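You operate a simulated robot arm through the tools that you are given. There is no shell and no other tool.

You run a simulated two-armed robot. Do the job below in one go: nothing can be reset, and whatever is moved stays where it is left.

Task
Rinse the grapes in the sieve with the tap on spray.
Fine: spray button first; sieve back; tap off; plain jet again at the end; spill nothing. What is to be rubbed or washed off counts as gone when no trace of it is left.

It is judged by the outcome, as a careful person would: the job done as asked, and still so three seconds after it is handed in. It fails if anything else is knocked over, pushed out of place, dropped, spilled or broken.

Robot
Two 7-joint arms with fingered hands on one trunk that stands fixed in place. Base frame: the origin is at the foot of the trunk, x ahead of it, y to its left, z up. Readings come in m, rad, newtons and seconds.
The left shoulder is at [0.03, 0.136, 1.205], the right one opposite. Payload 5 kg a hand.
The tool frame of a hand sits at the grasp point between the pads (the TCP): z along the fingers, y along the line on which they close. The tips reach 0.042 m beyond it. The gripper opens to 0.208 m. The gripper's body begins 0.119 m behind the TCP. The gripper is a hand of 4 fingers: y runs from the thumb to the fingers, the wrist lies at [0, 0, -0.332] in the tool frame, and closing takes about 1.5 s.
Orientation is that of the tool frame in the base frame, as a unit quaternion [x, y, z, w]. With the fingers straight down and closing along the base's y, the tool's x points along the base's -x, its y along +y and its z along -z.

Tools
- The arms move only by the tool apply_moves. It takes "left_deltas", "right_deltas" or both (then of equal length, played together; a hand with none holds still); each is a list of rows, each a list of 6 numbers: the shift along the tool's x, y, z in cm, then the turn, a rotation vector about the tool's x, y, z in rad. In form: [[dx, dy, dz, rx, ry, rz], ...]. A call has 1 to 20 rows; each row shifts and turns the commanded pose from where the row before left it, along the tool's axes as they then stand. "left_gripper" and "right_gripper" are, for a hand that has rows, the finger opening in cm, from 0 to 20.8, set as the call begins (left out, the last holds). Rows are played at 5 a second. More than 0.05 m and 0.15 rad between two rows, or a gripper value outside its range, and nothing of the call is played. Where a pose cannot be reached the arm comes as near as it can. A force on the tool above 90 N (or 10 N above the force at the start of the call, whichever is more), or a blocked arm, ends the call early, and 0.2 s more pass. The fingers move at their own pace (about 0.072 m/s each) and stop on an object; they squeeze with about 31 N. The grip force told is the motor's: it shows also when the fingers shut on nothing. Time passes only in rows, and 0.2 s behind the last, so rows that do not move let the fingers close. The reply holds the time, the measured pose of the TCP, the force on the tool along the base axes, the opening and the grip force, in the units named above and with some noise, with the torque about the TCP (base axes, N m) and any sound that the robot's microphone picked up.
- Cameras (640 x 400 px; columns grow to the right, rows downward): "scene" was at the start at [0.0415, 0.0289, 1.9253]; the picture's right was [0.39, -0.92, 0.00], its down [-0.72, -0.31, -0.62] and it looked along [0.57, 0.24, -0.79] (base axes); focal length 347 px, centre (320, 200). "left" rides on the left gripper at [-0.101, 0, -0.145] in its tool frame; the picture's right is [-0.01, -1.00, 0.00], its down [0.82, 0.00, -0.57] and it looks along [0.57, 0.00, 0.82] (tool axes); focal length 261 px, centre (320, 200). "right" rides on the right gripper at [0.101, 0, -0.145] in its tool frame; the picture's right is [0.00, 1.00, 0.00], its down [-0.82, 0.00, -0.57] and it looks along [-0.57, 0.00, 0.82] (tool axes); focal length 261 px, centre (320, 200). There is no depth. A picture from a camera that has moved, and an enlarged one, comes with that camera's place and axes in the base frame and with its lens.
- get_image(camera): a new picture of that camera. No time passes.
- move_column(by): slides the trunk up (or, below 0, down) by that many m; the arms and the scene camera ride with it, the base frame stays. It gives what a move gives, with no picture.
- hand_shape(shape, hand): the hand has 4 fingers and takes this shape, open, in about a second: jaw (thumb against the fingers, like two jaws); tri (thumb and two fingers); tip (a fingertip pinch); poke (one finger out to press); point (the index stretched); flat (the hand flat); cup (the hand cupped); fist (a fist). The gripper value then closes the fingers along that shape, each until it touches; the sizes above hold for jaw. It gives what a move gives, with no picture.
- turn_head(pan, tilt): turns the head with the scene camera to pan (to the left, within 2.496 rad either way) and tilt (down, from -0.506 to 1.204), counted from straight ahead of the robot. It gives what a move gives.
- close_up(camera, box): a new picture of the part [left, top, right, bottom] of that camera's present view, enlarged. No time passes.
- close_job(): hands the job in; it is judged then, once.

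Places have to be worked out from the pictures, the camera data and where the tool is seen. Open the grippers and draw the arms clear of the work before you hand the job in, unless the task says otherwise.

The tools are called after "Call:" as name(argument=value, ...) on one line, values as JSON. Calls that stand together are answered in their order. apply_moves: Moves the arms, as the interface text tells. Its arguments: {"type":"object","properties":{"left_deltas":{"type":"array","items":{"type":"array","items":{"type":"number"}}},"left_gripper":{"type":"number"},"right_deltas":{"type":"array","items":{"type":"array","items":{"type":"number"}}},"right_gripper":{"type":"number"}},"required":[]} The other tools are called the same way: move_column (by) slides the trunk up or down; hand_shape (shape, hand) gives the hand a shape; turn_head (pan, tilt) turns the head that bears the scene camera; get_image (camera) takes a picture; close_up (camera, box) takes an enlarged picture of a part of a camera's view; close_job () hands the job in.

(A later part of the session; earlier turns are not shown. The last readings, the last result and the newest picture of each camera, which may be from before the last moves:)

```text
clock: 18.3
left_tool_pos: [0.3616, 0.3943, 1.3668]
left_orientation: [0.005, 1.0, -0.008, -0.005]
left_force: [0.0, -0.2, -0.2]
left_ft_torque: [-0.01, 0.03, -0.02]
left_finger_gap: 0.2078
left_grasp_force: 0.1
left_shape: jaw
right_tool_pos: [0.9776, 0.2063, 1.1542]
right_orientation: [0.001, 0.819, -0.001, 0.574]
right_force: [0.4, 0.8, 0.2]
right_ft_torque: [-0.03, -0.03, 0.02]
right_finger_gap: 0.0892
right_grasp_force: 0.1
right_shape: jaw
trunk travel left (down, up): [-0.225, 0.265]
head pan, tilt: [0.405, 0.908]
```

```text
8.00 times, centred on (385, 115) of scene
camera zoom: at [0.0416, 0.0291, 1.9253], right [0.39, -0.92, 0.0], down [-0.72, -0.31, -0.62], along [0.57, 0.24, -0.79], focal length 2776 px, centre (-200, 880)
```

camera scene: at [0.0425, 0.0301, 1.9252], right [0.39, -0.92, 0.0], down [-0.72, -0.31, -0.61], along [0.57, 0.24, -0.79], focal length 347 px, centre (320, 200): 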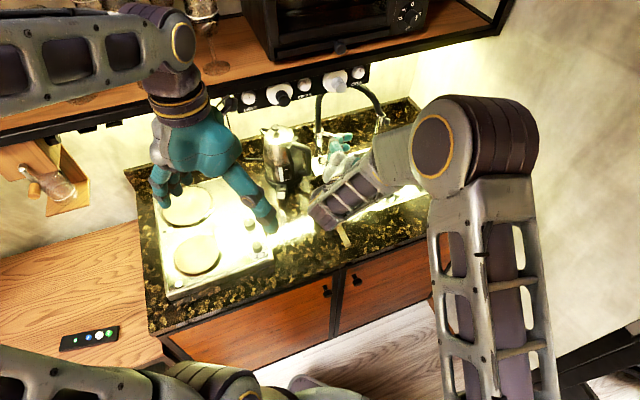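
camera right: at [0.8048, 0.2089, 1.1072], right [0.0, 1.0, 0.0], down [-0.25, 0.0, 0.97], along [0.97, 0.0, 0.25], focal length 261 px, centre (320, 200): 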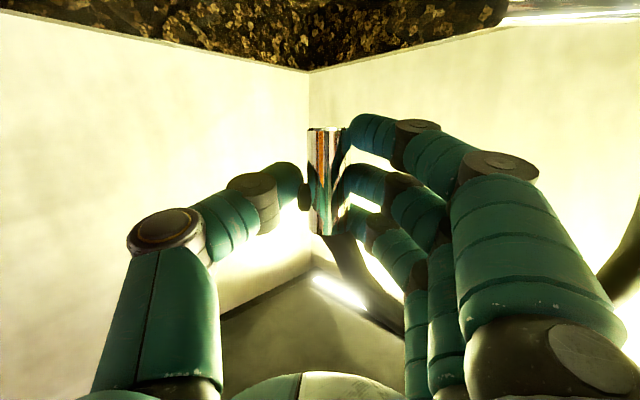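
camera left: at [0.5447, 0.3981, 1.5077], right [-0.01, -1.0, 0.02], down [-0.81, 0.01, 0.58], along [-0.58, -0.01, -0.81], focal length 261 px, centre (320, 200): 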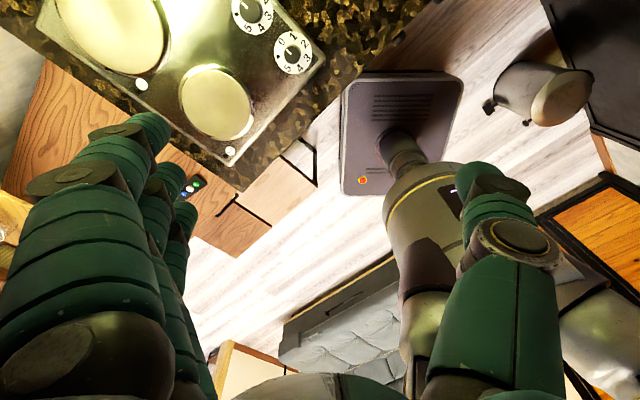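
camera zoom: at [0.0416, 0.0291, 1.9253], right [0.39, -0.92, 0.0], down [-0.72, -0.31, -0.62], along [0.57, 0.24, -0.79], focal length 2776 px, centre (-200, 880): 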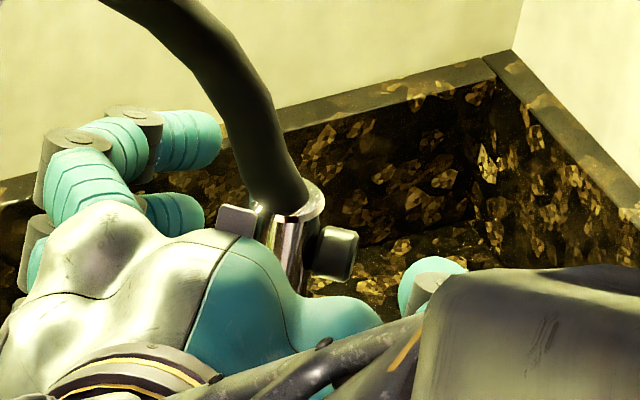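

The button springs back (momentary toggle); head is still in place. I now draw the right hand straight back out.

Call:
apply_moves(right_deltas=[[0.47, 0, -1.68, 0, 0, 0], [0.47, 0, -1.68, 0, 0, 0], [0.47, 0, -1.68, 0, 0, 0], [0.87, 0, -2.98, 0, 0, 0], [0.87, 0, -2.98, 0, 0, 0], [0.87, 0, -2.98, 0, 0, 0], [0.87, 0, -2.98, 0, 0, 0], [1.03, 0, -2.82, 0, 0, 0], [1.03, 0, -2.82, 0, 0, 0], [1.03, 0, -2.82, 0, 0, 0], [1.03, 0, -2.82, 0, 0, 0], [1.03, 0, -2.82, 0, 0, 0]])

Call:
apply_moves(right_deltas=[[0, 0, 0, 0, 0.1164, 0], [0, 0, 0, 0, 0.1164, 0], [0, 0, 0, 0, 0.1164, 0], [0, 0, 0, 0, 0.1164, 0], [0, 0, 0, 0, 0.1164, 0], [0, 0, 0, 0, 0.1164, 0], [0, 0, 0, -0.0655, 0, -0.1134], [0, 0, 0, -0.0655, 0, -0.1134], [0, 0, 0, -0.0655, 0, -0.1134], [0, 0, 0, -0.0655, 0, -0.1134], [0, 0, 0, -0.0655, 0, -0.1134], [0, 0, 0, -0.0655, 0, -0.1134], [0, 0, 0, 0, 0, 0]], right_gripper=8)

Call:
get_image(camera="right")

Call:
get_image(camera="scene")

```text
clock: 20.9
left_tool_pos: [0.3597, 0.3953, 1.3668]
left_orientation: [0.005, 1.0, -0.008, -0.005]
left_force: [-0.9, 0.6, 0.3]
left_ft_torque: [-0.01, -0.06, 0.01]
left_finger_gap: 0.2084
left_grasp_force: 0.1
left_shape: jaw
right_tool_pos: [0.6496, 0.2076, 1.1653]
right_orientation: [0.002, 0.819, -0.002, 0.574]
right_force: [-0.3, -0.3, 0.1]
right_ft_torque: [0.01, 0.02, -0.02]
right_finger_gap: 0.0896
right_grasp_force: 0.0
right_shape: jaw
trunk travel left (down, up): [-0.225, 0.265]
head pan, tilt: [0.405, 0.908]
```

```text
clock: 23.7
left_tool_pos: [0.3596, 0.3957, 1.366]
left_orientation: [0.005, 1.0, -0.008, -0.006]
left_force: [-0.2, -0.2, 0.9]
left_ft_torque: [-0.06, -0.05, 0.01]
left_finger_gap: 0.2079
left_grasp_force: 0.0
left_shape: jaw
right_tool_pos: [0.6507, 0.2078, 1.1657]
right_orientation: [-0.369, 0.893, 0.1, 0.239]
right_force: [0.3, 1.1, -0.2]
right_ft_torque: [-0.09, -0.02, -0.04]
right_finger_gap: 0.0805
right_grasp_force: 0.1
right_shape: jaw
trunk travel left (down, up): [-0.225, 0.265]
head pan, tilt: [0.405, 0.908]
```

```text
taken
camera right: at [0.535, 0.0956, 1.2399], right [-0.7, 0.71, 0.0], down [0.3, 0.3, 0.9], along [0.64, 0.64, -0.43], focal length 261 px, centre (320, 200)
```

right: 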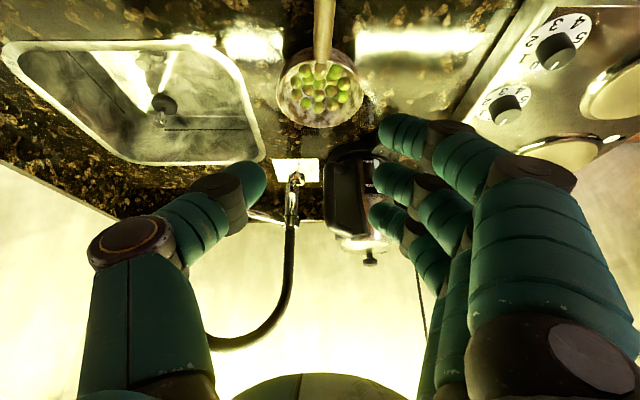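

```text
taken
camera scene: at [0.0408, 0.0302, 1.9253], right [0.39, -0.92, 0.0], down [-0.72, -0.31, -0.62], along [0.57, 0.24, -0.79], focal length 347 px, centre (320, 200)
```

scene: 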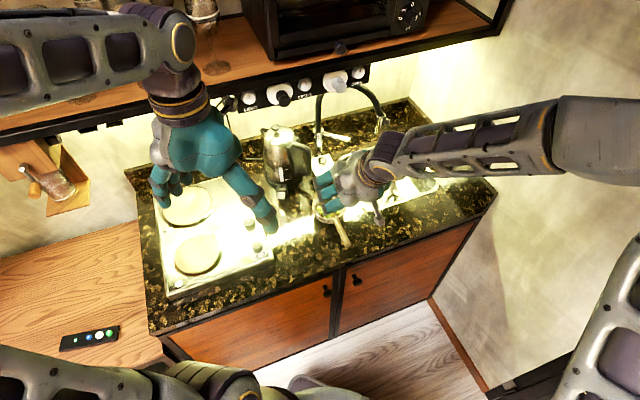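

Bowl and handle are in line with the hand (a≈0.306). I go down three quarters of the way to the handle and check.

Call:
apply_moves(right_deltas=[[2.21, 0.17, 3.01, 0, 0, 0], [2.21, 0.17, 3.01, 0, 0, 0], [2.21, 0.17, 3.01, 0, 0, 0], [2.21, 0.17, 3.01, 0, 0, 0], [0, 0, 0, 0, 0, 0]])

Call:
get_image(camera="right")

Call:
close_up(camera="scene", box=[280, 150, 400, 260])

```text
clock: 24.9
left_tool_pos: [0.3579, 0.3967, 1.367]
left_orientation: [0.005, 1.0, -0.008, -0.004]
left_force: [-0.7, 1.2, -0.2]
left_ft_torque: [-0.14, -0.17, 0.01]
left_finger_gap: 0.2077
left_grasp_force: 0.0
left_shape: jaw
right_tool_pos: [0.6342, 0.2041, 1.0179]
right_orientation: [-0.369, 0.893, 0.098, 0.239]
right_force: [-0.3, 0.4, 0.6]
right_ft_torque: [-0.11, -0.11, -0.06]
right_finger_gap: 0.0805
right_grasp_force: 0.2
right_shape: jaw
trunk travel left (down, up): [-0.225, 0.265]
head pan, tilt: [0.405, 0.908]
```

```text
taken
camera right: at [0.5196, 0.091, 1.093], right [-0.7, 0.71, 0.0], down [0.3, 0.3, 0.91], along [0.64, 0.64, -0.43], focal length 261 px, centre (320, 200)
```

right: 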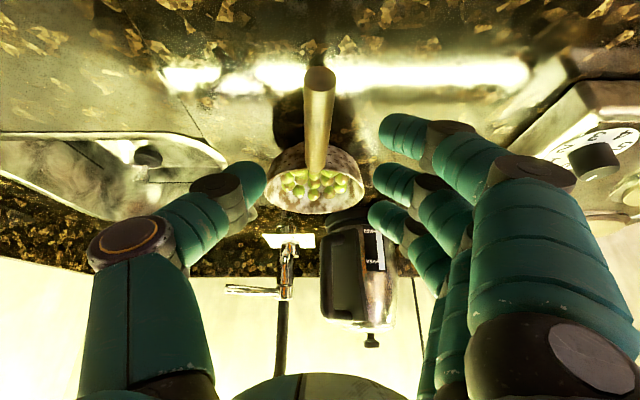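

```text
3.64 times, centred on (340, 205) of scene
camera zoom: at [0.0387, 0.0311, 1.9254], right [0.39, -0.92, 0.0], down [-0.72, -0.31, -0.62], along [0.57, 0.24, -0.79], focal length 1262 px, centre (247, 182)
```

zoom: 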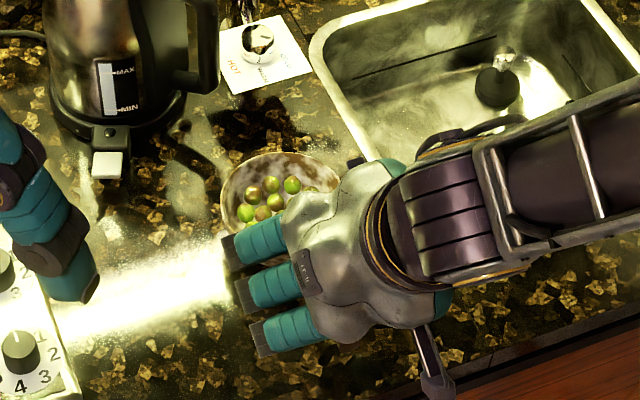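

Handle end confirmed at b≈0.548, z≈0.955, a≈0.304, with the hand centred over it. I lower the last 5 cm and close on it.

Call:
apply_moves(right_deltas=[[1.06, 0, 1.31, 0, 0, 0], [1.06, 0, 1.31, 0, 0, 0], [1.06, 0, 1.31, 0, 0, 0], [0, 0, 0, 0, 0, 0]])

Call:
get_image(camera="right")

```text
clock: 25.9
left_tool_pos: [0.3599, 0.3957, 1.3682]
left_orientation: [0.006, 1.0, -0.008, -0.005]
left_force: [-1.3, 0.3, 0.4]
left_ft_torque: [-0.03, -0.05, 0.02]
left_finger_gap: 0.2079
left_grasp_force: 0.1
left_shape: jaw
right_tool_pos: [0.6268, 0.1957, 0.9672]
right_orientation: [-0.369, 0.893, 0.099, 0.238]
right_force: [-0.4, -0.1, 0.1]
right_ft_torque: [-0.05, -0.02, -0.04]
right_finger_gap: 0.0806
right_grasp_force: 0.0
right_shape: jaw
trunk travel left (down, up): [-0.225, 0.265]
head pan, tilt: [0.405, 0.908]
```

```text
taken
camera right: at [0.5123, 0.0826, 1.0427], right [-0.7, 0.71, 0.0], down [0.3, 0.3, 0.9], along [0.64, 0.64, -0.43], focal length 261 px, centre (320, 200)
```

right: 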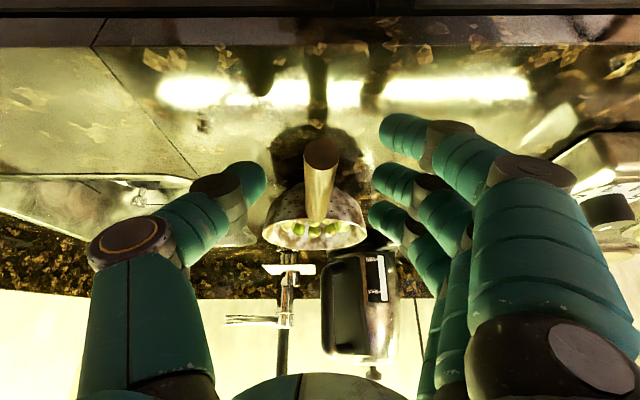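

The handle passes right through the grasp point. I close the hand.

Call:
apply_moves(right_deltas=[[0, 0, 0, 0, 0, 0], [0, 0, 0, 0, 0, 0], [0, 0, 0, 0, 0, 0], [0, 0, 0, 0, 0, 0], [0, 0, 0, 0, 0, 0], [0, 0, 0, 0, 0, 0]], right_gripper=0)

Call:
get_image(camera="right")

Call:
close_up(camera="scene", box=[280, 150, 400, 260])

```text
clock: 27.3
left_tool_pos: [0.3604, 0.3955, 1.3668]
left_orientation: [0.004, 1.0, -0.007, -0.004]
left_force: [-0.5, 0.0, 0.7]
left_ft_torque: [-0.05, 0.02, 0.0]
left_finger_gap: 0.2081
left_grasp_force: 0.1
left_shape: jaw
right_tool_pos: [0.6288, 0.194, 0.9676]
right_orientation: [-0.37, 0.893, 0.1, 0.238]
right_force: [0.8, 0.3, -0.4]
right_ft_torque: [0.15, -0.16, 0.1]
right_finger_gap: 0.0082
right_grasp_force: 30.5
right_shape: jaw
trunk travel left (down, up): [-0.225, 0.265]
head pan, tilt: [0.405, 0.908]
```

```text
taken
camera right: at [0.513, 0.0822, 1.0425], right [-0.7, 0.71, 0.0], down [0.3, 0.3, 0.9], along [0.64, 0.64, -0.43], focal length 261 px, centre (320, 200)
```

right: 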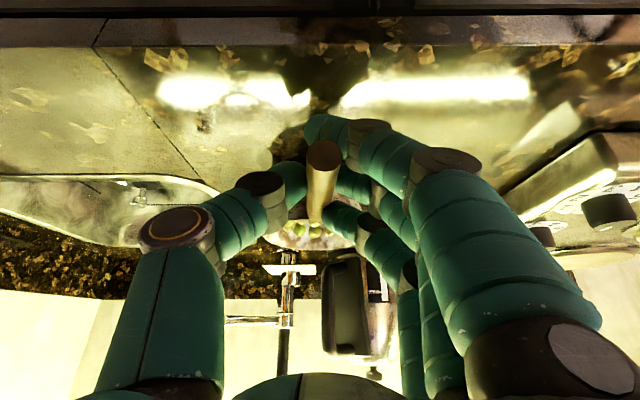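

```text
3.64 times, centred on (340, 205) of scene
camera zoom: at [0.0415, 0.0291, 1.9253], right [0.39, -0.92, 0.0], down [-0.72, -0.31, -0.62], along [0.57, 0.24, -0.79], focal length 1262 px, centre (247, 182)
```

zoom: 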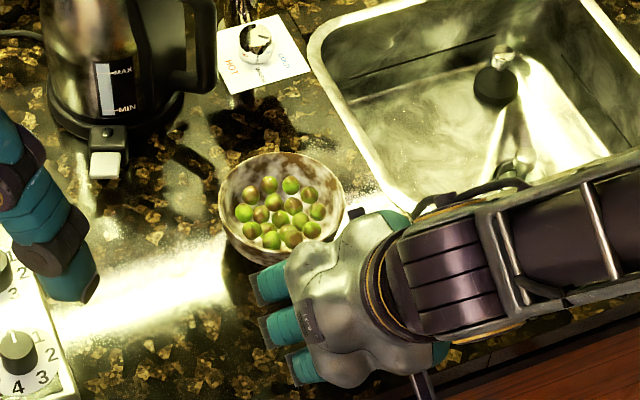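

Held with 30 N (index is just past the handle's end, two fingers and the thumb hold it). I lift 3 cm slowly and check that it stays level.

Call:
apply_moves(right_deltas=[[-0.25, 0, -0.433, 0, 0, 0], [-0.25, 0, -0.433, 0, 0, 0], [-0.25, 0, -0.433, 0, 0, 0], [-0.25, 0, -0.433, 0, 0, 0], [-0.25, 0, -0.433, 0, 0, 0], [-0.25, 0, -0.433, 0, 0, 0], [0, 0, 0, 0, 0, 0]])

Call:
get_image(camera="right")

Call:
close_up(camera="scene", box=[280, 150, 400, 260])

```text
clock: 28.9
left_tool_pos: [0.361, 0.3953, 1.367]
left_orientation: [0.005, 1.0, -0.008, -0.005]
left_force: [0.0, 0.4, -0.6]
left_ft_torque: [0.02, 0.02, -0.02]
left_finger_gap: 0.2079
left_grasp_force: 0.0
left_shape: jaw
right_tool_pos: [0.6292, 0.1935, 0.9979]
right_orientation: [-0.369, 0.893, 0.099, 0.238]
right_force: [0.2, 0.0, -0.7]
right_ft_torque: [-0.05, 0.13, 0.01]
right_finger_gap: 0.0071
right_grasp_force: 30.7
right_shape: jaw
trunk travel left (down, up): [-0.225, 0.265]
head pan, tilt: [0.405, 0.908]
```

```text
taken
camera right: at [0.5147, 0.0821, 1.0727], right [-0.7, 0.71, 0.0], down [0.31, 0.3, 0.9], along [0.64, 0.64, -0.43], focal length 261 px, centre (320, 200)
```

right: 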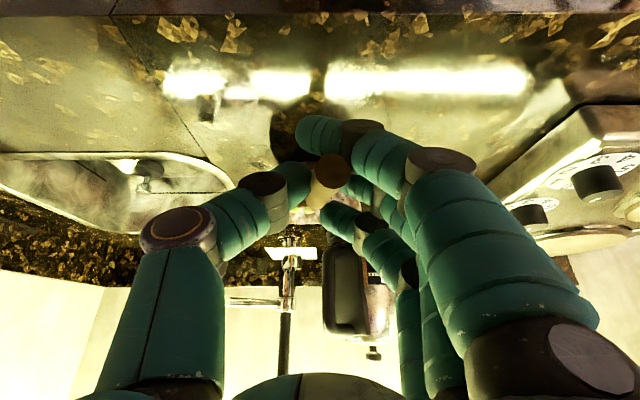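

```text
3.64 times, centred on (340, 205) of scene
camera zoom: at [0.0415, 0.0289, 1.9253], right [0.39, -0.92, 0.0], down [-0.72, -0.31, -0.62], along [0.57, 0.24, -0.79], focal length 1262 px, centre (247, 182)
```

zoom: 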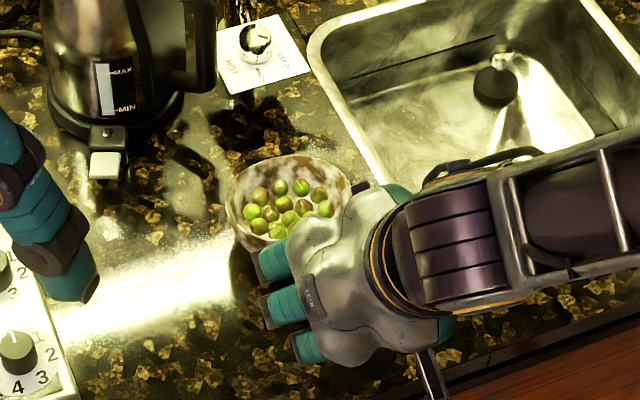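

The sieve swung down in the grip as I lifted (the handle is now seen end-on), because the index missed the handle. I set it back down exactly as it was and will regrip further forward with all three fingers.

Call:
apply_moves(right_deltas=[[0.25, 0, 0.433, 0, 0, 0], [0.25, 0, 0.433, 0, 0, 0], [0.25, 0, 0.433, 0, 0, 0], [0.25, 0, 0.433, 0, 0, 0], [0.25, 0, 0.433, 0, 0, 0], [0.25, 0, 0.433, 0, 0, 0], [0, 0, 0, 0, 0, 0]])

Call:
get_image(camera="right")

Call:
close_up(camera="scene", box=[280, 150, 400, 260])

```text
clock: 30.5
left_tool_pos: [0.3594, 0.3946, 1.3676]
left_orientation: [0.005, 1.0, -0.008, -0.005]
left_force: [-0.1, -0.1, -0.1]
left_ft_torque: [0.01, 0.02, 0.02]
left_finger_gap: 0.2077
left_grasp_force: 0.1
left_shape: jaw
right_tool_pos: [0.6287, 0.1929, 0.9682]
right_orientation: [-0.369, 0.893, 0.099, 0.239]
right_force: [-5.1, -0.4, 15.0]
right_ft_torque: [1.35, -1.7, 0.33]
right_finger_gap: 0.0091
right_grasp_force: 31.1
right_shape: jaw
trunk travel left (down, up): [-0.225, 0.265]
head pan, tilt: [0.405, 0.908]
```

```text
taken
camera right: at [0.5129, 0.0815, 1.0423], right [-0.7, 0.71, 0.0], down [0.3, 0.3, 0.91], along [0.64, 0.64, -0.42], focal length 261 px, centre (320, 200)
```

right: 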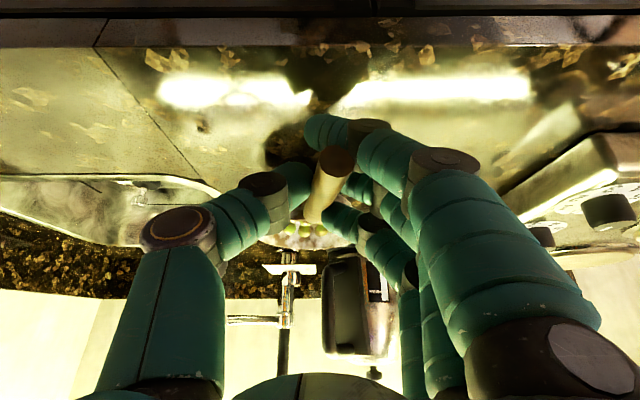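

```text
3.64 times, centred on (340, 205) of scene
camera zoom: at [0.0395, 0.0285, 1.9254], right [0.39, -0.92, 0.0], down [-0.72, -0.31, -0.62], along [0.57, 0.24, -0.79], focal length 1262 px, centre (247, 182)
```

zoom: 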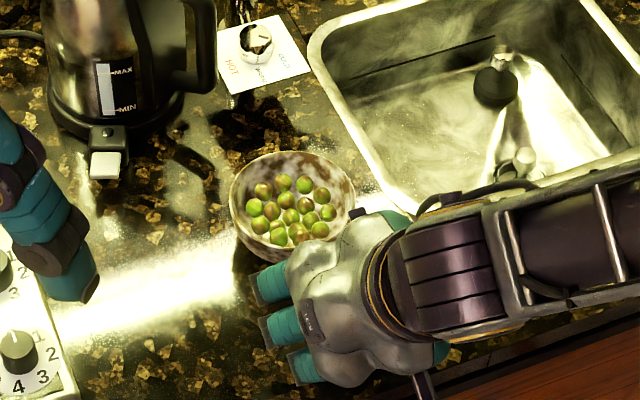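

There's 15 N of push against the counter now, with the sieve slightly tilted in the grip. I ease up 1 cm to relieve it before releasing, then check.

Call:
apply_moves(right_deltas=[[-0.15, 0, -0.26, 0, 0, 0], [-0.15, 0, -0.26, 0, 0, 0], [-0.15, 0, -0.26, 0, 0, 0], [0, 0, 0, 0, 0, 0]])

Call:
close_up(camera="right", box=[240, 100, 400, 260])

```text
clock: 31.5
left_tool_pos: [0.3608, 0.3956, 1.3673]
left_orientation: [0.005, 1.0, -0.007, -0.005]
left_force: [0.9, -0.1, 1.2]
left_ft_torque: [0.01, 0.02, 0.01]
left_finger_gap: 0.2078
left_grasp_force: 0.1
left_shape: jaw
right_tool_pos: [0.6283, 0.1929, 0.9774]
right_orientation: [-0.369, 0.893, 0.1, 0.238]
right_force: [1.0, 0.2, 1.7]
right_ft_torque: [0.31, -0.48, -0.06]
right_finger_gap: 0.0086
right_grasp_force: 31.5
right_shape: jaw
trunk travel left (down, up): [-0.225, 0.265]
head pan, tilt: [0.405, 0.908]
```

```text
2.50 times, centred on (320, 180) of right
camera zoom: at [0.513, 0.0807, 1.051], right [-0.7, 0.71, 0.0], down [0.31, 0.3, 0.9], along [0.64, 0.64, -0.43], focal length 652 px, centre (320, 250)
```

zoom: 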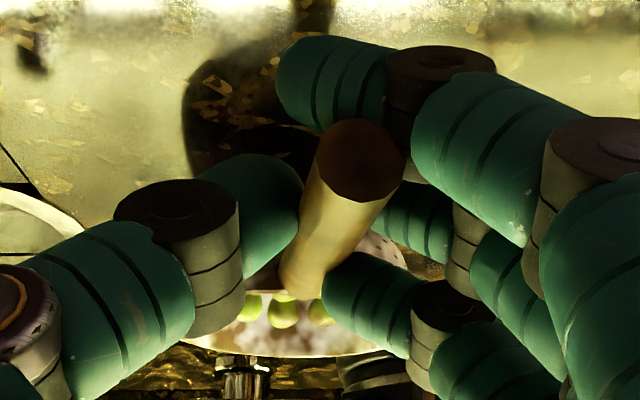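

The index sits below the handle end. I open gently so the sieve settles level.

Call:
apply_moves(right_deltas=[[0, 0, 0, 0, 0, 0], [0, 0, 0, 0, 0, 0]], right_gripper=2.2)

Call:
apply_moves(right_deltas=[[0, 0, 0, 0, 0, 0], [0, 0, 0, 0, 0, 0], [0, 0, 0, 0, 0, 0], [0, 0, 0, 0, 0, 0]], right_gripper=8)

Call:
get_image(camera="right")

Call:
close_up(camera="scene", box=[280, 150, 400, 260])

```text
clock: 32.1
left_tool_pos: [0.3614, 0.3949, 1.3677]
left_orientation: [0.004, 1.0, -0.007, -0.005]
left_force: [-1.3, 0.0, 1.1]
left_ft_torque: [-0.01, 0.03, 0.01]
left_finger_gap: 0.2081
left_grasp_force: 0.0
left_shape: jaw
right_tool_pos: [0.6278, 0.1921, 0.9761]
right_orientation: [-0.369, 0.893, 0.099, 0.238]
right_force: [0.2, -0.9, -0.1]
right_ft_torque: [0.0, 0.01, 0.0]
right_finger_gap: 0.0216
right_grasp_force: 0.2
right_shape: jaw
trunk travel left (down, up): [-0.225, 0.265]
head pan, tilt: [0.405, 0.908]
```

```text
clock: 33.1
left_tool_pos: [0.3605, 0.3943, 1.3661]
left_orientation: [0.005, 1.0, -0.007, -0.005]
left_force: [-0.3, -0.1, -0.9]
left_ft_torque: [-0.02, 0.0, 0.0]
left_finger_gap: 0.2077
left_grasp_force: 0.0
left_shape: jaw
right_tool_pos: [0.6278, 0.1933, 0.9755]
right_orientation: [-0.369, 0.893, 0.1, 0.238]
right_force: [0.0, 0.0, -0.3]
right_ft_torque: [-0.02, 0.01, -0.02]
right_finger_gap: 0.0791
right_grasp_force: 0.0
right_shape: jaw
trunk travel left (down, up): [-0.225, 0.265]
head pan, tilt: [0.405, 0.908]
```

```text
taken
camera right: at [0.5132, 0.081, 1.0512], right [-0.7, 0.71, 0.0], down [0.31, 0.3, 0.9], along [0.64, 0.64, -0.43], focal length 261 px, centre (320, 200)
```

right: 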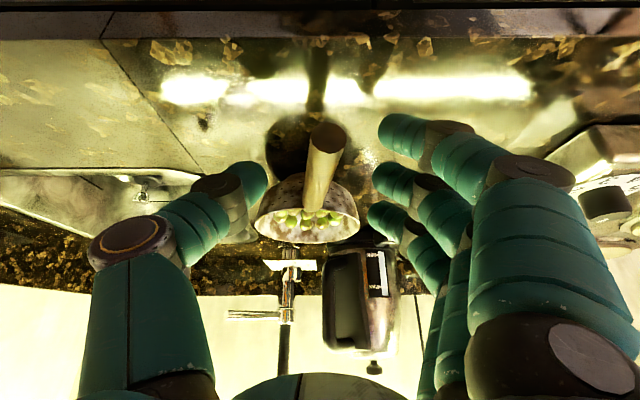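

```text
3.64 times, centred on (340, 205) of scene
camera zoom: at [0.0415, 0.029, 1.9253], right [0.39, -0.92, 0.0], down [-0.72, -0.31, -0.62], along [0.57, 0.24, -0.79], focal length 1262 px, centre (247, 182)
```

zoom: 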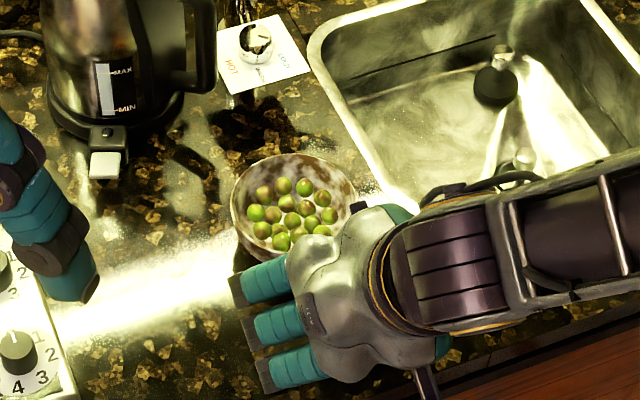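

The sieve sits level again, shifted by about a centimetre with the grapes all in. I raise the hand, make it steeper (15° from vertical) and look again to fit all three fingers on the handle.

Call:
apply_moves(right_deltas=[[-1.33, 0, -2.31, 0, 0, 0], [-1.33, 0, -2.31, 0, 0, 0], [-1.33, 0, -2.31, 0, 0, 0], [0, 0, 0, 0, 0.131, 0], [0, 0, 0, 0, 0.131, 0], [0, 0, 0, 0, 0, 0]])

Call:
close_up(camera="right", box=[220, 20, 420, 220])

Call:
close_up(camera="scene", box=[280, 150, 400, 260])

```text
clock: 34.5
left_tool_pos: [0.3592, 0.3951, 1.3665]
left_orientation: [0.006, 1.0, -0.009, -0.006]
left_force: [-1.5, 0.0, 0.7]
left_ft_torque: [-0.03, -0.07, 0.01]
left_finger_gap: 0.2077
left_grasp_force: 0.3
left_shape: jaw
right_tool_pos: [0.6283, 0.1946, 1.0561]
right_orientation: [-0.379, 0.916, 0.049, 0.12]
right_force: [0.0, -0.4, 0.2]
right_ft_torque: [-0.05, -0.07, -0.01]
right_finger_gap: 0.0795
right_grasp_force: 0.0
right_shape: jaw
trunk travel left (down, up): [-0.225, 0.265]
head pan, tilt: [0.405, 0.908]
```

```text
2.00 times, centred on (320, 120) of right
camera zoom: at [0.5316, 0.1003, 1.1695], right [-0.7, 0.71, 0.0], down [0.46, 0.45, 0.76], along [0.54, 0.54, -0.65], focal length 521 px, centre (320, 360)
```

zoom: 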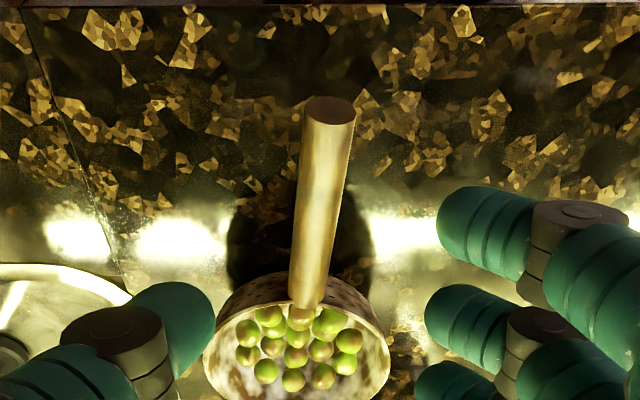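

```text
3.64 times, centred on (340, 205) of scene
camera zoom: at [0.04, 0.0291, 1.9253], right [0.39, -0.92, 0.0], down [-0.72, -0.31, -0.62], along [0.57, 0.24, -0.79], focal length 1262 px, centre (247, 182)
```

zoom: 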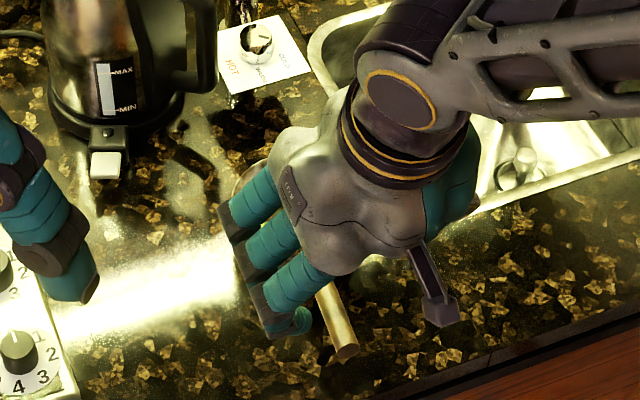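

Handle now runs from (a 0.301, b 0.543) to (0.315, 0.649), i.e. turned about 7°. I yaw the hand to match and descend so all three fingers fall on the handle.

Call:
apply_moves(right_deltas=[[0, 0, 0, 0.0334, 0, 0.1246], [0.31, 0.02, 2.2, 0, 0, 0], [0.31, 0.02, 2.2, 0, 0, 0], [0.31, 0.02, 2.2, 0, 0, 0], [0.31, 0.02, 2.2, 0, 0, 0], [0, 0, 0, 0, 0, 0]])

Call:
get_image(camera="right")

Call:
close_up(camera="scene", box=[280, 150, 400, 260])

```text
clock: 35.9
left_tool_pos: [0.3591, 0.3955, 1.3673]
left_orientation: [0.005, 1.0, -0.008, -0.006]
left_force: [1.0, -0.7, -0.3]
left_ft_torque: [0.03, -0.04, 0.0]
left_finger_gap: 0.2081
left_grasp_force: 0.1
left_shape: jaw
right_tool_pos: [0.6363, 0.2013, 0.9689]
right_orientation: [-0.32, 0.939, 0.042, 0.123]
right_force: [0.1, -0.3, -0.5]
right_ft_torque: [0.03, -0.07, 0.0]
right_finger_gap: 0.0797
right_grasp_force: 0.0
right_shape: jaw
trunk travel left (down, up): [-0.225, 0.265]
head pan, tilt: [0.405, 0.908]
```

```text
taken
camera right: at [0.5277, 0.1195, 1.0824], right [-0.61, 0.8, 0.0], down [0.51, 0.39, 0.76], along [0.61, 0.46, -0.65], focal length 261 px, centre (320, 200)
```

right: 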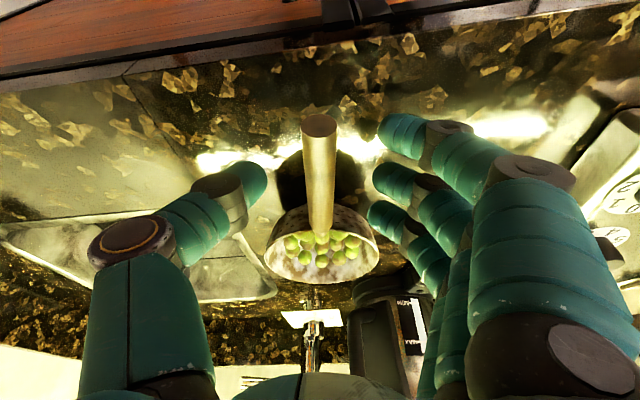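

```text
3.64 times, centred on (340, 205) of scene
camera zoom: at [0.0406, 0.0284, 1.9253], right [0.39, -0.92, 0.0], down [-0.72, -0.31, -0.62], along [0.57, 0.24, -0.79], focal length 1262 px, centre (247, 182)
```

zoom: 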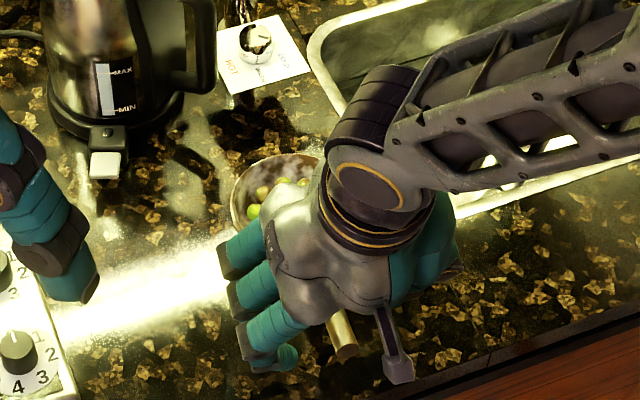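

Aligned. I shift 4 mm towards the bowl and close.

Call:
apply_moves(right_deltas=[[-0.39, 0, 0.1, 0, 0, 0], [0, 0, 0, 0, 0, 0]])

Call:
apply_moves(right_deltas=[[0, 0, 0, 0, 0, 0], [0, 0, 0, 0, 0, 0], [0, 0, 0, 0, 0, 0], [0, 0, 0, 0, 0, 0], [0, 0, 0, 0, 0, 0], [0, 0, 0, 0, 0, 0]], right_gripper=0)

Call:
close_up(camera="right", box=[220, 80, 420, 280])

```text
clock: 36.5
left_tool_pos: [0.361, 0.3943, 1.3679]
left_orientation: [0.005, 1.0, -0.008, -0.006]
left_force: [-0.3, 0.5, -0.3]
left_ft_torque: [0.01, 0.0, 0.0]
left_finger_gap: 0.208
left_grasp_force: 0.1
left_shape: jaw
right_tool_pos: [0.6405, 0.2028, 0.9687]
right_orientation: [-0.319, 0.939, 0.041, 0.123]
right_force: [0.7, -0.1, -0.3]
right_ft_torque: [0.02, 0.02, 0.04]
right_finger_gap: 0.0795
right_grasp_force: 0.0
right_shape: jaw
trunk travel left (down, up): [-0.225, 0.265]
head pan, tilt: [0.405, 0.908]
```

```text
clock: 37.9
left_tool_pos: [0.3609, 0.3954, 1.367]
left_orientation: [0.005, 1.0, -0.007, -0.006]
left_force: [0.2, -0.8, 0.4]
left_ft_torque: [0.02, 0.0, 0.0]
left_finger_gap: 0.208
left_grasp_force: 0.2
left_shape: jaw
right_tool_pos: [0.6391, 0.2032, 0.9682]
right_orientation: [-0.319, 0.939, 0.042, 0.123]
right_force: [1.1, 1.2, 0.4]
right_ft_torque: [0.11, -0.09, 0.01]
right_finger_gap: 0.0119
right_grasp_force: 31.2
right_shape: jaw
trunk travel left (down, up): [-0.225, 0.265]
head pan, tilt: [0.405, 0.908]
```

```text
2.00 times, centred on (320, 180) of right
camera zoom: at [0.531, 0.1223, 1.0817], right [-0.61, 0.8, 0.0], down [0.52, 0.39, 0.76], along [0.61, 0.46, -0.65], focal length 521 px, centre (320, 240)
```

zoom: 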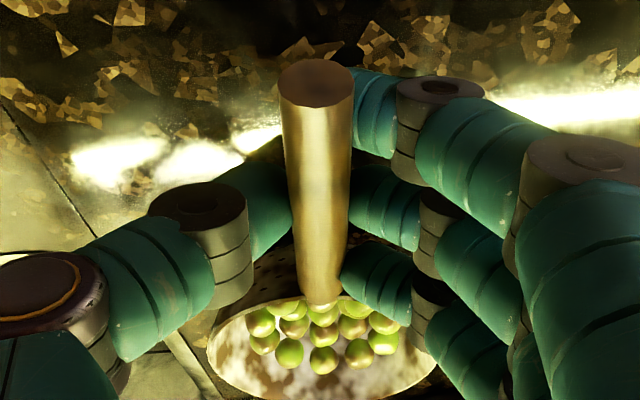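

All three fingers and the thumb are on the handle now. I lift by 2 cm, slowly, and check again.

Call:
apply_moves(right_deltas=[[-0.13, 0, -0.483, 0, 0, 0], [-0.13, 0, -0.483, 0, 0, 0], [-0.13, 0, -0.483, 0, 0, 0], [-0.13, 0, -0.483, 0, 0, 0], [0, 0, 0, 0, 0, 0], [0, 0, 0, 0, 0, 0]])

Call:
close_up(camera="right", box=[220, 80, 420, 280])

Call:
close_up(camera="scene", box=[280, 150, 400, 260])

```text
clock: 39.3
left_tool_pos: [0.3607, 0.3942, 1.3669]
left_orientation: [0.005, 1.0, -0.008, -0.005]
left_force: [0.0, -0.4, 0.2]
left_ft_torque: [-0.02, 0.04, -0.02]
left_finger_gap: 0.2075
left_grasp_force: 0.0
left_shape: jaw
right_tool_pos: [0.6395, 0.2039, 0.9865]
right_orientation: [-0.319, 0.939, 0.043, 0.123]
right_force: [-1.1, -0.4, -0.6]
right_ft_torque: [-0.05, 0.1, 0.02]
right_finger_gap: 0.0117
right_grasp_force: 31.7
right_shape: jaw
trunk travel left (down, up): [-0.225, 0.265]
head pan, tilt: [0.405, 0.908]
```

```text
2.00 times, centred on (320, 180) of right
camera zoom: at [0.531, 0.1222, 1.1007], right [-0.61, 0.8, 0.0], down [0.52, 0.39, 0.76], along [0.61, 0.46, -0.65], focal length 521 px, centre (320, 240)
```

zoom: 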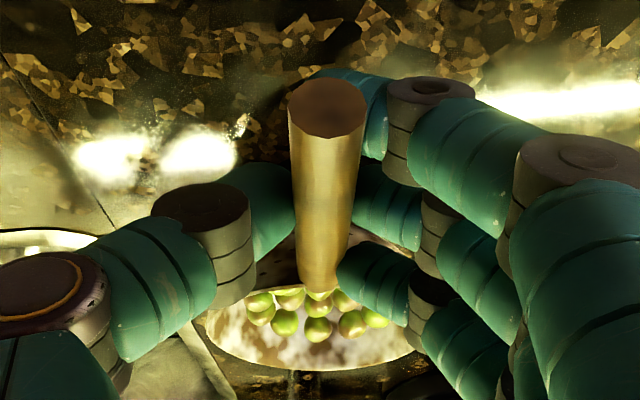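

```text
3.64 times, centred on (340, 205) of scene
camera zoom: at [0.0415, 0.029, 1.9253], right [0.39, -0.92, 0.0], down [-0.72, -0.31, -0.62], along [0.57, 0.24, -0.79], focal length 1262 px, centre (247, 182)
```

zoom: 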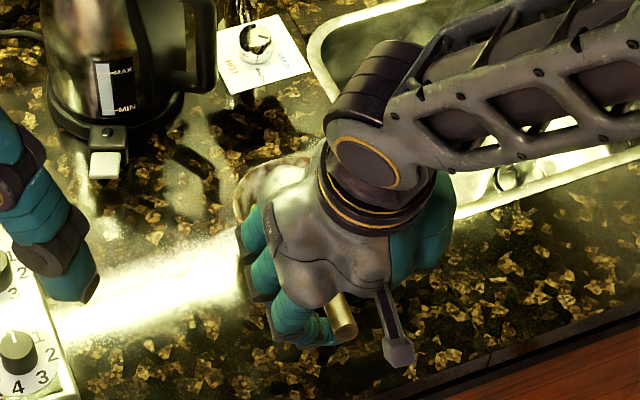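

It drooped a few degrees again. I hold still for a second to see whether it goes on drooping.

Call:
apply_moves(right_deltas=[[0, 0, 0, 0, 0, 0], [0, 0, 0, 0, 0, 0], [0, 0, 0, 0, 0, 0], [0, 0, 0, 0, 0, 0], [0, 0, 0, 0, 0, 0], [0, 0, 0, 0, 0, 0]])

Call:
close_up(camera="right", box=[220, 80, 420, 280])

```text
clock: 40.7
left_tool_pos: [0.3603, 0.3932, 1.368]
left_orientation: [0.006, 1.0, -0.008, -0.005]
left_force: [0.2, 0.0, 0.0]
left_ft_torque: [0.0, -0.03, 0.02]
left_finger_gap: 0.208
left_grasp_force: 0.0
left_shape: jaw
right_tool_pos: [0.6403, 0.2041, 0.9869]
right_orientation: [-0.319, 0.939, 0.043, 0.122]
right_force: [0.3, -0.3, -1.2]
right_ft_torque: [-0.08, 0.11, 0.01]
right_finger_gap: 0.0114
right_grasp_force: 31.1
right_shape: jaw
trunk travel left (down, up): [-0.225, 0.265]
head pan, tilt: [0.405, 0.908]
```

```text
2.00 times, centred on (320, 180) of right
camera zoom: at [0.531, 0.1223, 1.1006], right [-0.61, 0.8, 0.0], down [0.52, 0.39, 0.76], along [0.61, 0.46, -0.65], focal length 521 px, centre (320, 240)
```

zoom: 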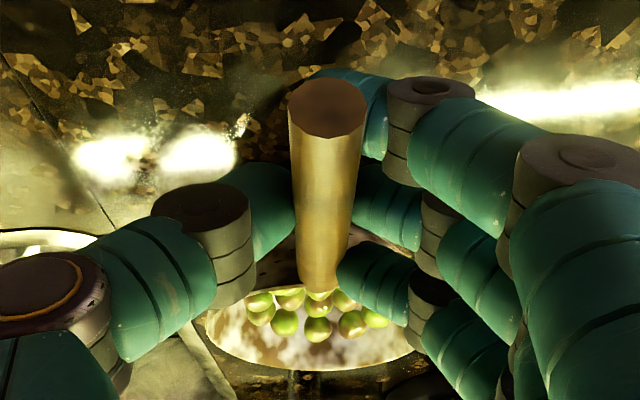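

Stable at about 10° droop. I lift 2 cm more to see if the droop grows once it is clear of the counter, levelling it by pitching the hand back by 0.1 rad as I go.

Call:
apply_moves(right_deltas=[[-0.13, 0, -0.483, 0, 0, 0], [-0.13, 0, -0.483, 0, 0.05, 0], [-0.13, 0, -0.483, 0, 0, 0], [-0.13, 0, -0.483, 0, 0.05, 0], [0, 0, 0, 0, 0, 0], [0, 0, 0, 0, 0, 0]])

Call:
close_up(camera="right", box=[220, 80, 420, 280])

Call:
close_up(camera="scene", box=[280, 150, 400, 260])

```text
clock: 42.1
left_tool_pos: [0.3612, 0.3945, 1.367]
left_orientation: [0.005, 1.0, -0.008, -0.005]
left_force: [0.6, 0.2, 0.1]
left_ft_torque: [0.02, 0.02, 0.0]
left_finger_gap: 0.2079
left_grasp_force: 0.1
left_shape: jaw
right_tool_pos: [0.6377, 0.2036, 1.0065]
right_orientation: [-0.32, 0.944, 0.026, 0.075]
right_force: [-0.5, -1.0, 0.9]
right_ft_torque: [0.01, -0.05, 0.07]
right_finger_gap: 0.0112
right_grasp_force: 30.4
right_shape: jaw
trunk travel left (down, up): [-0.225, 0.265]
head pan, tilt: [0.405, 0.908]
```

```text
2.00 times, centred on (320, 180) of right
camera zoom: at [0.5396, 0.129, 1.1336], right [-0.61, 0.8, 0.0], down [0.57, 0.43, 0.69], along [0.55, 0.42, -0.72], focal length 521 px, centre (320, 240)
```

zoom: 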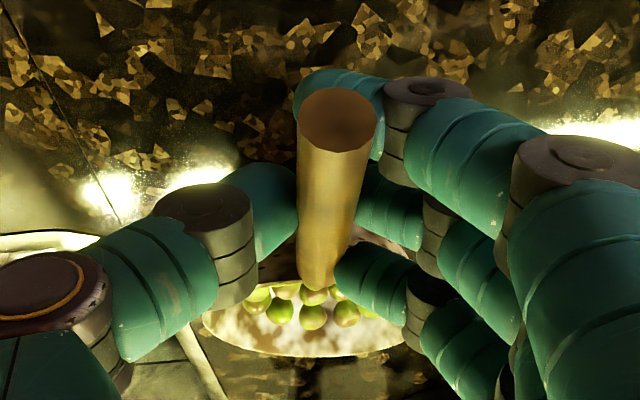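

```text
3.64 times, centred on (340, 205) of scene
camera zoom: at [0.0418, 0.0291, 1.9253], right [0.39, -0.92, 0.0], down [-0.72, -0.31, -0.62], along [0.57, 0.24, -0.79], focal length 1262 px, centre (247, 182)
```

zoom: 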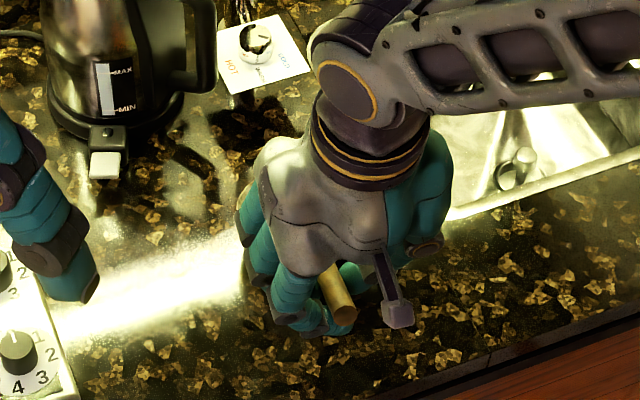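

The bowl is still resting on the counter and simply pivots in this grip, so a handle pinch won't hold it level. I'll set it back and grip the bowl itself by its sides instead, where its weight is balanced. First lower and release.

Call:
apply_moves(right_deltas=[[0.13, 0, 0.483, 0, -0.05, 0], [0.13, 0, 0.483, 0, 0, 0], [0.13, 0, 0.483, 0, -0.05, 0], [0.13, 0, 0.483, 0, 0, 0], [0.13, 0, 0.483, 0, 0, 0], [0.13, 0, 0.483, 0, 0, 0], [0, 0, 0, 0, 0, 0]])

Call:
apply_moves(right_deltas=[[0, 0, 0, 0, 0, 0], [0, 0, 0, 0, 0, 0]], right_gripper=2.4)

Call:
apply_moves(right_deltas=[[0, 0, 0, 0, 0, 0], [0, 0, 0, 0, 0, 0], [0, 0, 0, 0, 0, 0], [0, 0, 0, 0, 0, 0]], right_gripper=8)

Call:
get_image(camera="right")

```text
clock: 43.7
left_tool_pos: [0.3582, 0.3932, 1.368]
left_orientation: [0.004, 1.0, -0.008, -0.005]
left_force: [0.2, -0.3, -0.6]
left_ft_torque: [0.02, 0.0, 0.02]
left_finger_gap: 0.2078
left_grasp_force: 0.0
left_shape: jaw
right_tool_pos: [0.6378, 0.2031, 0.9778]
right_orientation: [-0.318, 0.939, 0.043, 0.123]
right_force: [-4.7, -1.3, 13.6]
right_ft_torque: [1.04, -1.25, 0.24]
right_finger_gap: 0.0126
right_grasp_force: 31.1
right_shape: jaw
trunk travel left (down, up): [-0.225, 0.265]
head pan, tilt: [0.405, 0.908]
```

```text
clock: 44.3
left_tool_pos: [0.3609, 0.395, 1.367]
left_orientation: [0.005, 1.0, -0.008, -0.005]
left_force: [-0.1, -0.5, 0.4]
left_ft_torque: [0.0, -0.04, -0.01]
left_finger_gap: 0.2079
left_grasp_force: 0.0
left_shape: jaw
right_tool_pos: [0.6386, 0.2008, 0.9759]
right_orientation: [-0.318, 0.939, 0.041, 0.122]
right_force: [-0.3, 0.5, 0.0]
right_ft_torque: [0.05, -0.02, -0.05]
right_finger_gap: 0.0236
right_grasp_force: 0.0
right_shape: jaw
trunk travel left (down, up): [-0.225, 0.265]
head pan, tilt: [0.405, 0.908]
```

```text
clock: 45.3
left_tool_pos: [0.3605, 0.3953, 1.3667]
left_orientation: [0.005, 1.0, -0.007, -0.005]
left_force: [0.4, 0.0, 0.0]
left_ft_torque: [-0.03, -0.01, 0.0]
left_finger_gap: 0.2078
left_grasp_force: 0.0
left_shape: jaw
right_tool_pos: [0.6401, 0.2027, 0.9763]
right_orientation: [-0.319, 0.939, 0.043, 0.122]
right_force: [0.4, 0.2, 0.8]
right_ft_torque: [-0.01, -0.01, -0.01]
right_finger_gap: 0.0794
right_grasp_force: 0.2
right_shape: jaw
trunk travel left (down, up): [-0.225, 0.265]
head pan, tilt: [0.405, 0.908]
```

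```text
taken
camera right: at [0.5303, 0.1214, 1.0908], right [-0.61, 0.8, 0.0], down [0.52, 0.39, 0.76], along [0.61, 0.46, -0.65], focal length 261 px, centre (320, 200)
```

right: 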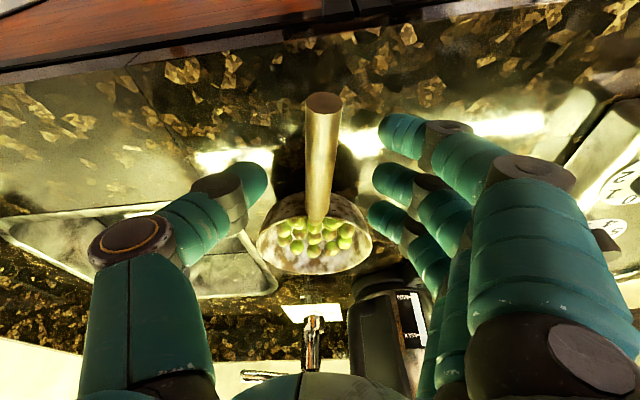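

Insight: the closed gap (12 mm) was less than the 20 mm handle, so the fingertips had wedged under the handle's equator and it could swing up freely. I raise the hand so the tips meet at mid-handle and close again, watching for a 2 cm gap.

Call:
apply_moves(right_deltas=[[-0.13, 0, -0.483, 0, 0, 0], [-0.03, 0, -0.1, 0, 0, 0], [0, 0, 0, 0, 0, 0]])

Call:
apply_moves(right_deltas=[[0, 0, 0, 0, 0, 0], [0, 0, 0, 0, 0, 0], [0, 0, 0, 0, 0, 0], [0, 0, 0, 0, 0, 0], [0, 0, 0, 0, 0, 0], [0, 0, 0, 0, 0, 0]], right_gripper=0)

Call:
close_up(camera="right", box=[220, 80, 420, 280])

```text
clock: 46.1
left_tool_pos: [0.3603, 0.3948, 1.3671]
left_orientation: [0.006, 1.0, -0.008, -0.006]
left_force: [-0.2, -0.6, -0.4]
left_ft_torque: [0.03, -0.04, -0.02]
left_finger_gap: 0.2081
left_grasp_force: 0.1
left_shape: jaw
right_tool_pos: [0.6383, 0.2033, 0.9834]
right_orientation: [-0.319, 0.939, 0.042, 0.123]
right_force: [0.4, -0.6, 0.1]
right_ft_torque: [0.01, -0.01, 0.02]
right_finger_gap: 0.0795
right_grasp_force: 0.0
right_shape: jaw
trunk travel left (down, up): [-0.225, 0.265]
head pan, tilt: [0.405, 0.908]
```

```text
clock: 47.5
left_tool_pos: [0.3616, 0.3949, 1.3677]
left_orientation: [0.005, 1.0, -0.007, -0.005]
left_force: [0.2, -0.9, 0.8]
left_ft_torque: [0.01, -0.02, 0.0]
left_finger_gap: 0.208
left_grasp_force: 0.1
left_shape: jaw
right_tool_pos: [0.6391, 0.2023, 0.9833]
right_orientation: [-0.32, 0.939, 0.042, 0.122]
right_force: [-0.3, 0.2, 0.2]
right_ft_torque: [0.21, -0.12, 0.05]
right_finger_gap: 0.0102
right_grasp_force: 31.2
right_shape: jaw
trunk travel left (down, up): [-0.225, 0.265]
head pan, tilt: [0.405, 0.908]
```

```text
2.00 times, centred on (320, 180) of right
camera zoom: at [0.5306, 0.1222, 1.0963], right [-0.61, 0.8, 0.0], down [0.51, 0.39, 0.76], along [0.61, 0.46, -0.65], focal length 521 px, centre (320, 240)
```

zoom: 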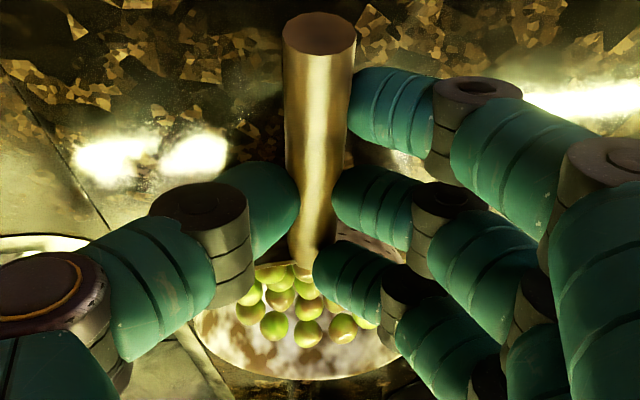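

All fingers lie beside the handle at mid-height now. I lift 2 cm as a test.

Call:
apply_moves(right_deltas=[[-0.13, 0, -0.483, 0, 0, 0], [-0.13, 0, -0.483, 0, 0, 0], [-0.13, 0, -0.483, 0, 0, 0], [-0.13, 0, -0.483, 0, 0, 0], [0, 0, 0, 0, 0, 0]])

Call:
close_up(camera="right", box=[220, 80, 420, 280])

```text
clock: 48.7
left_tool_pos: [0.3608, 0.3952, 1.367]
left_orientation: [0.005, 1.0, -0.008, -0.005]
left_force: [-0.2, -0.8, 0.5]
left_ft_torque: [0.01, 0.0, 0.03]
left_finger_gap: 0.2078
left_grasp_force: 0.0
left_shape: jaw
right_tool_pos: [0.64, 0.2021, 1.0033]
right_orientation: [-0.319, 0.939, 0.042, 0.122]
right_force: [0.2, -0.8, 0.8]
right_ft_torque: [0.02, -0.11, -0.11]
right_finger_gap: 0.0077
right_grasp_force: 30.9
right_shape: jaw
trunk travel left (down, up): [-0.225, 0.265]
head pan, tilt: [0.405, 0.908]
```

```text
2.00 times, centred on (320, 180) of right
camera zoom: at [0.5307, 0.121, 1.117], right [-0.61, 0.8, 0.0], down [0.52, 0.39, 0.76], along [0.61, 0.46, -0.65], focal length 521 px, centre (320, 240)
```

zoom: 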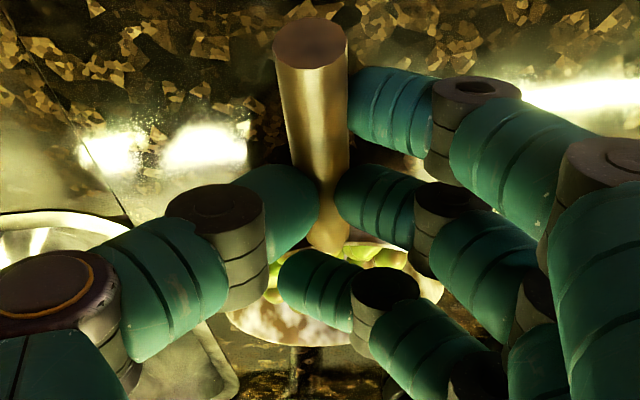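

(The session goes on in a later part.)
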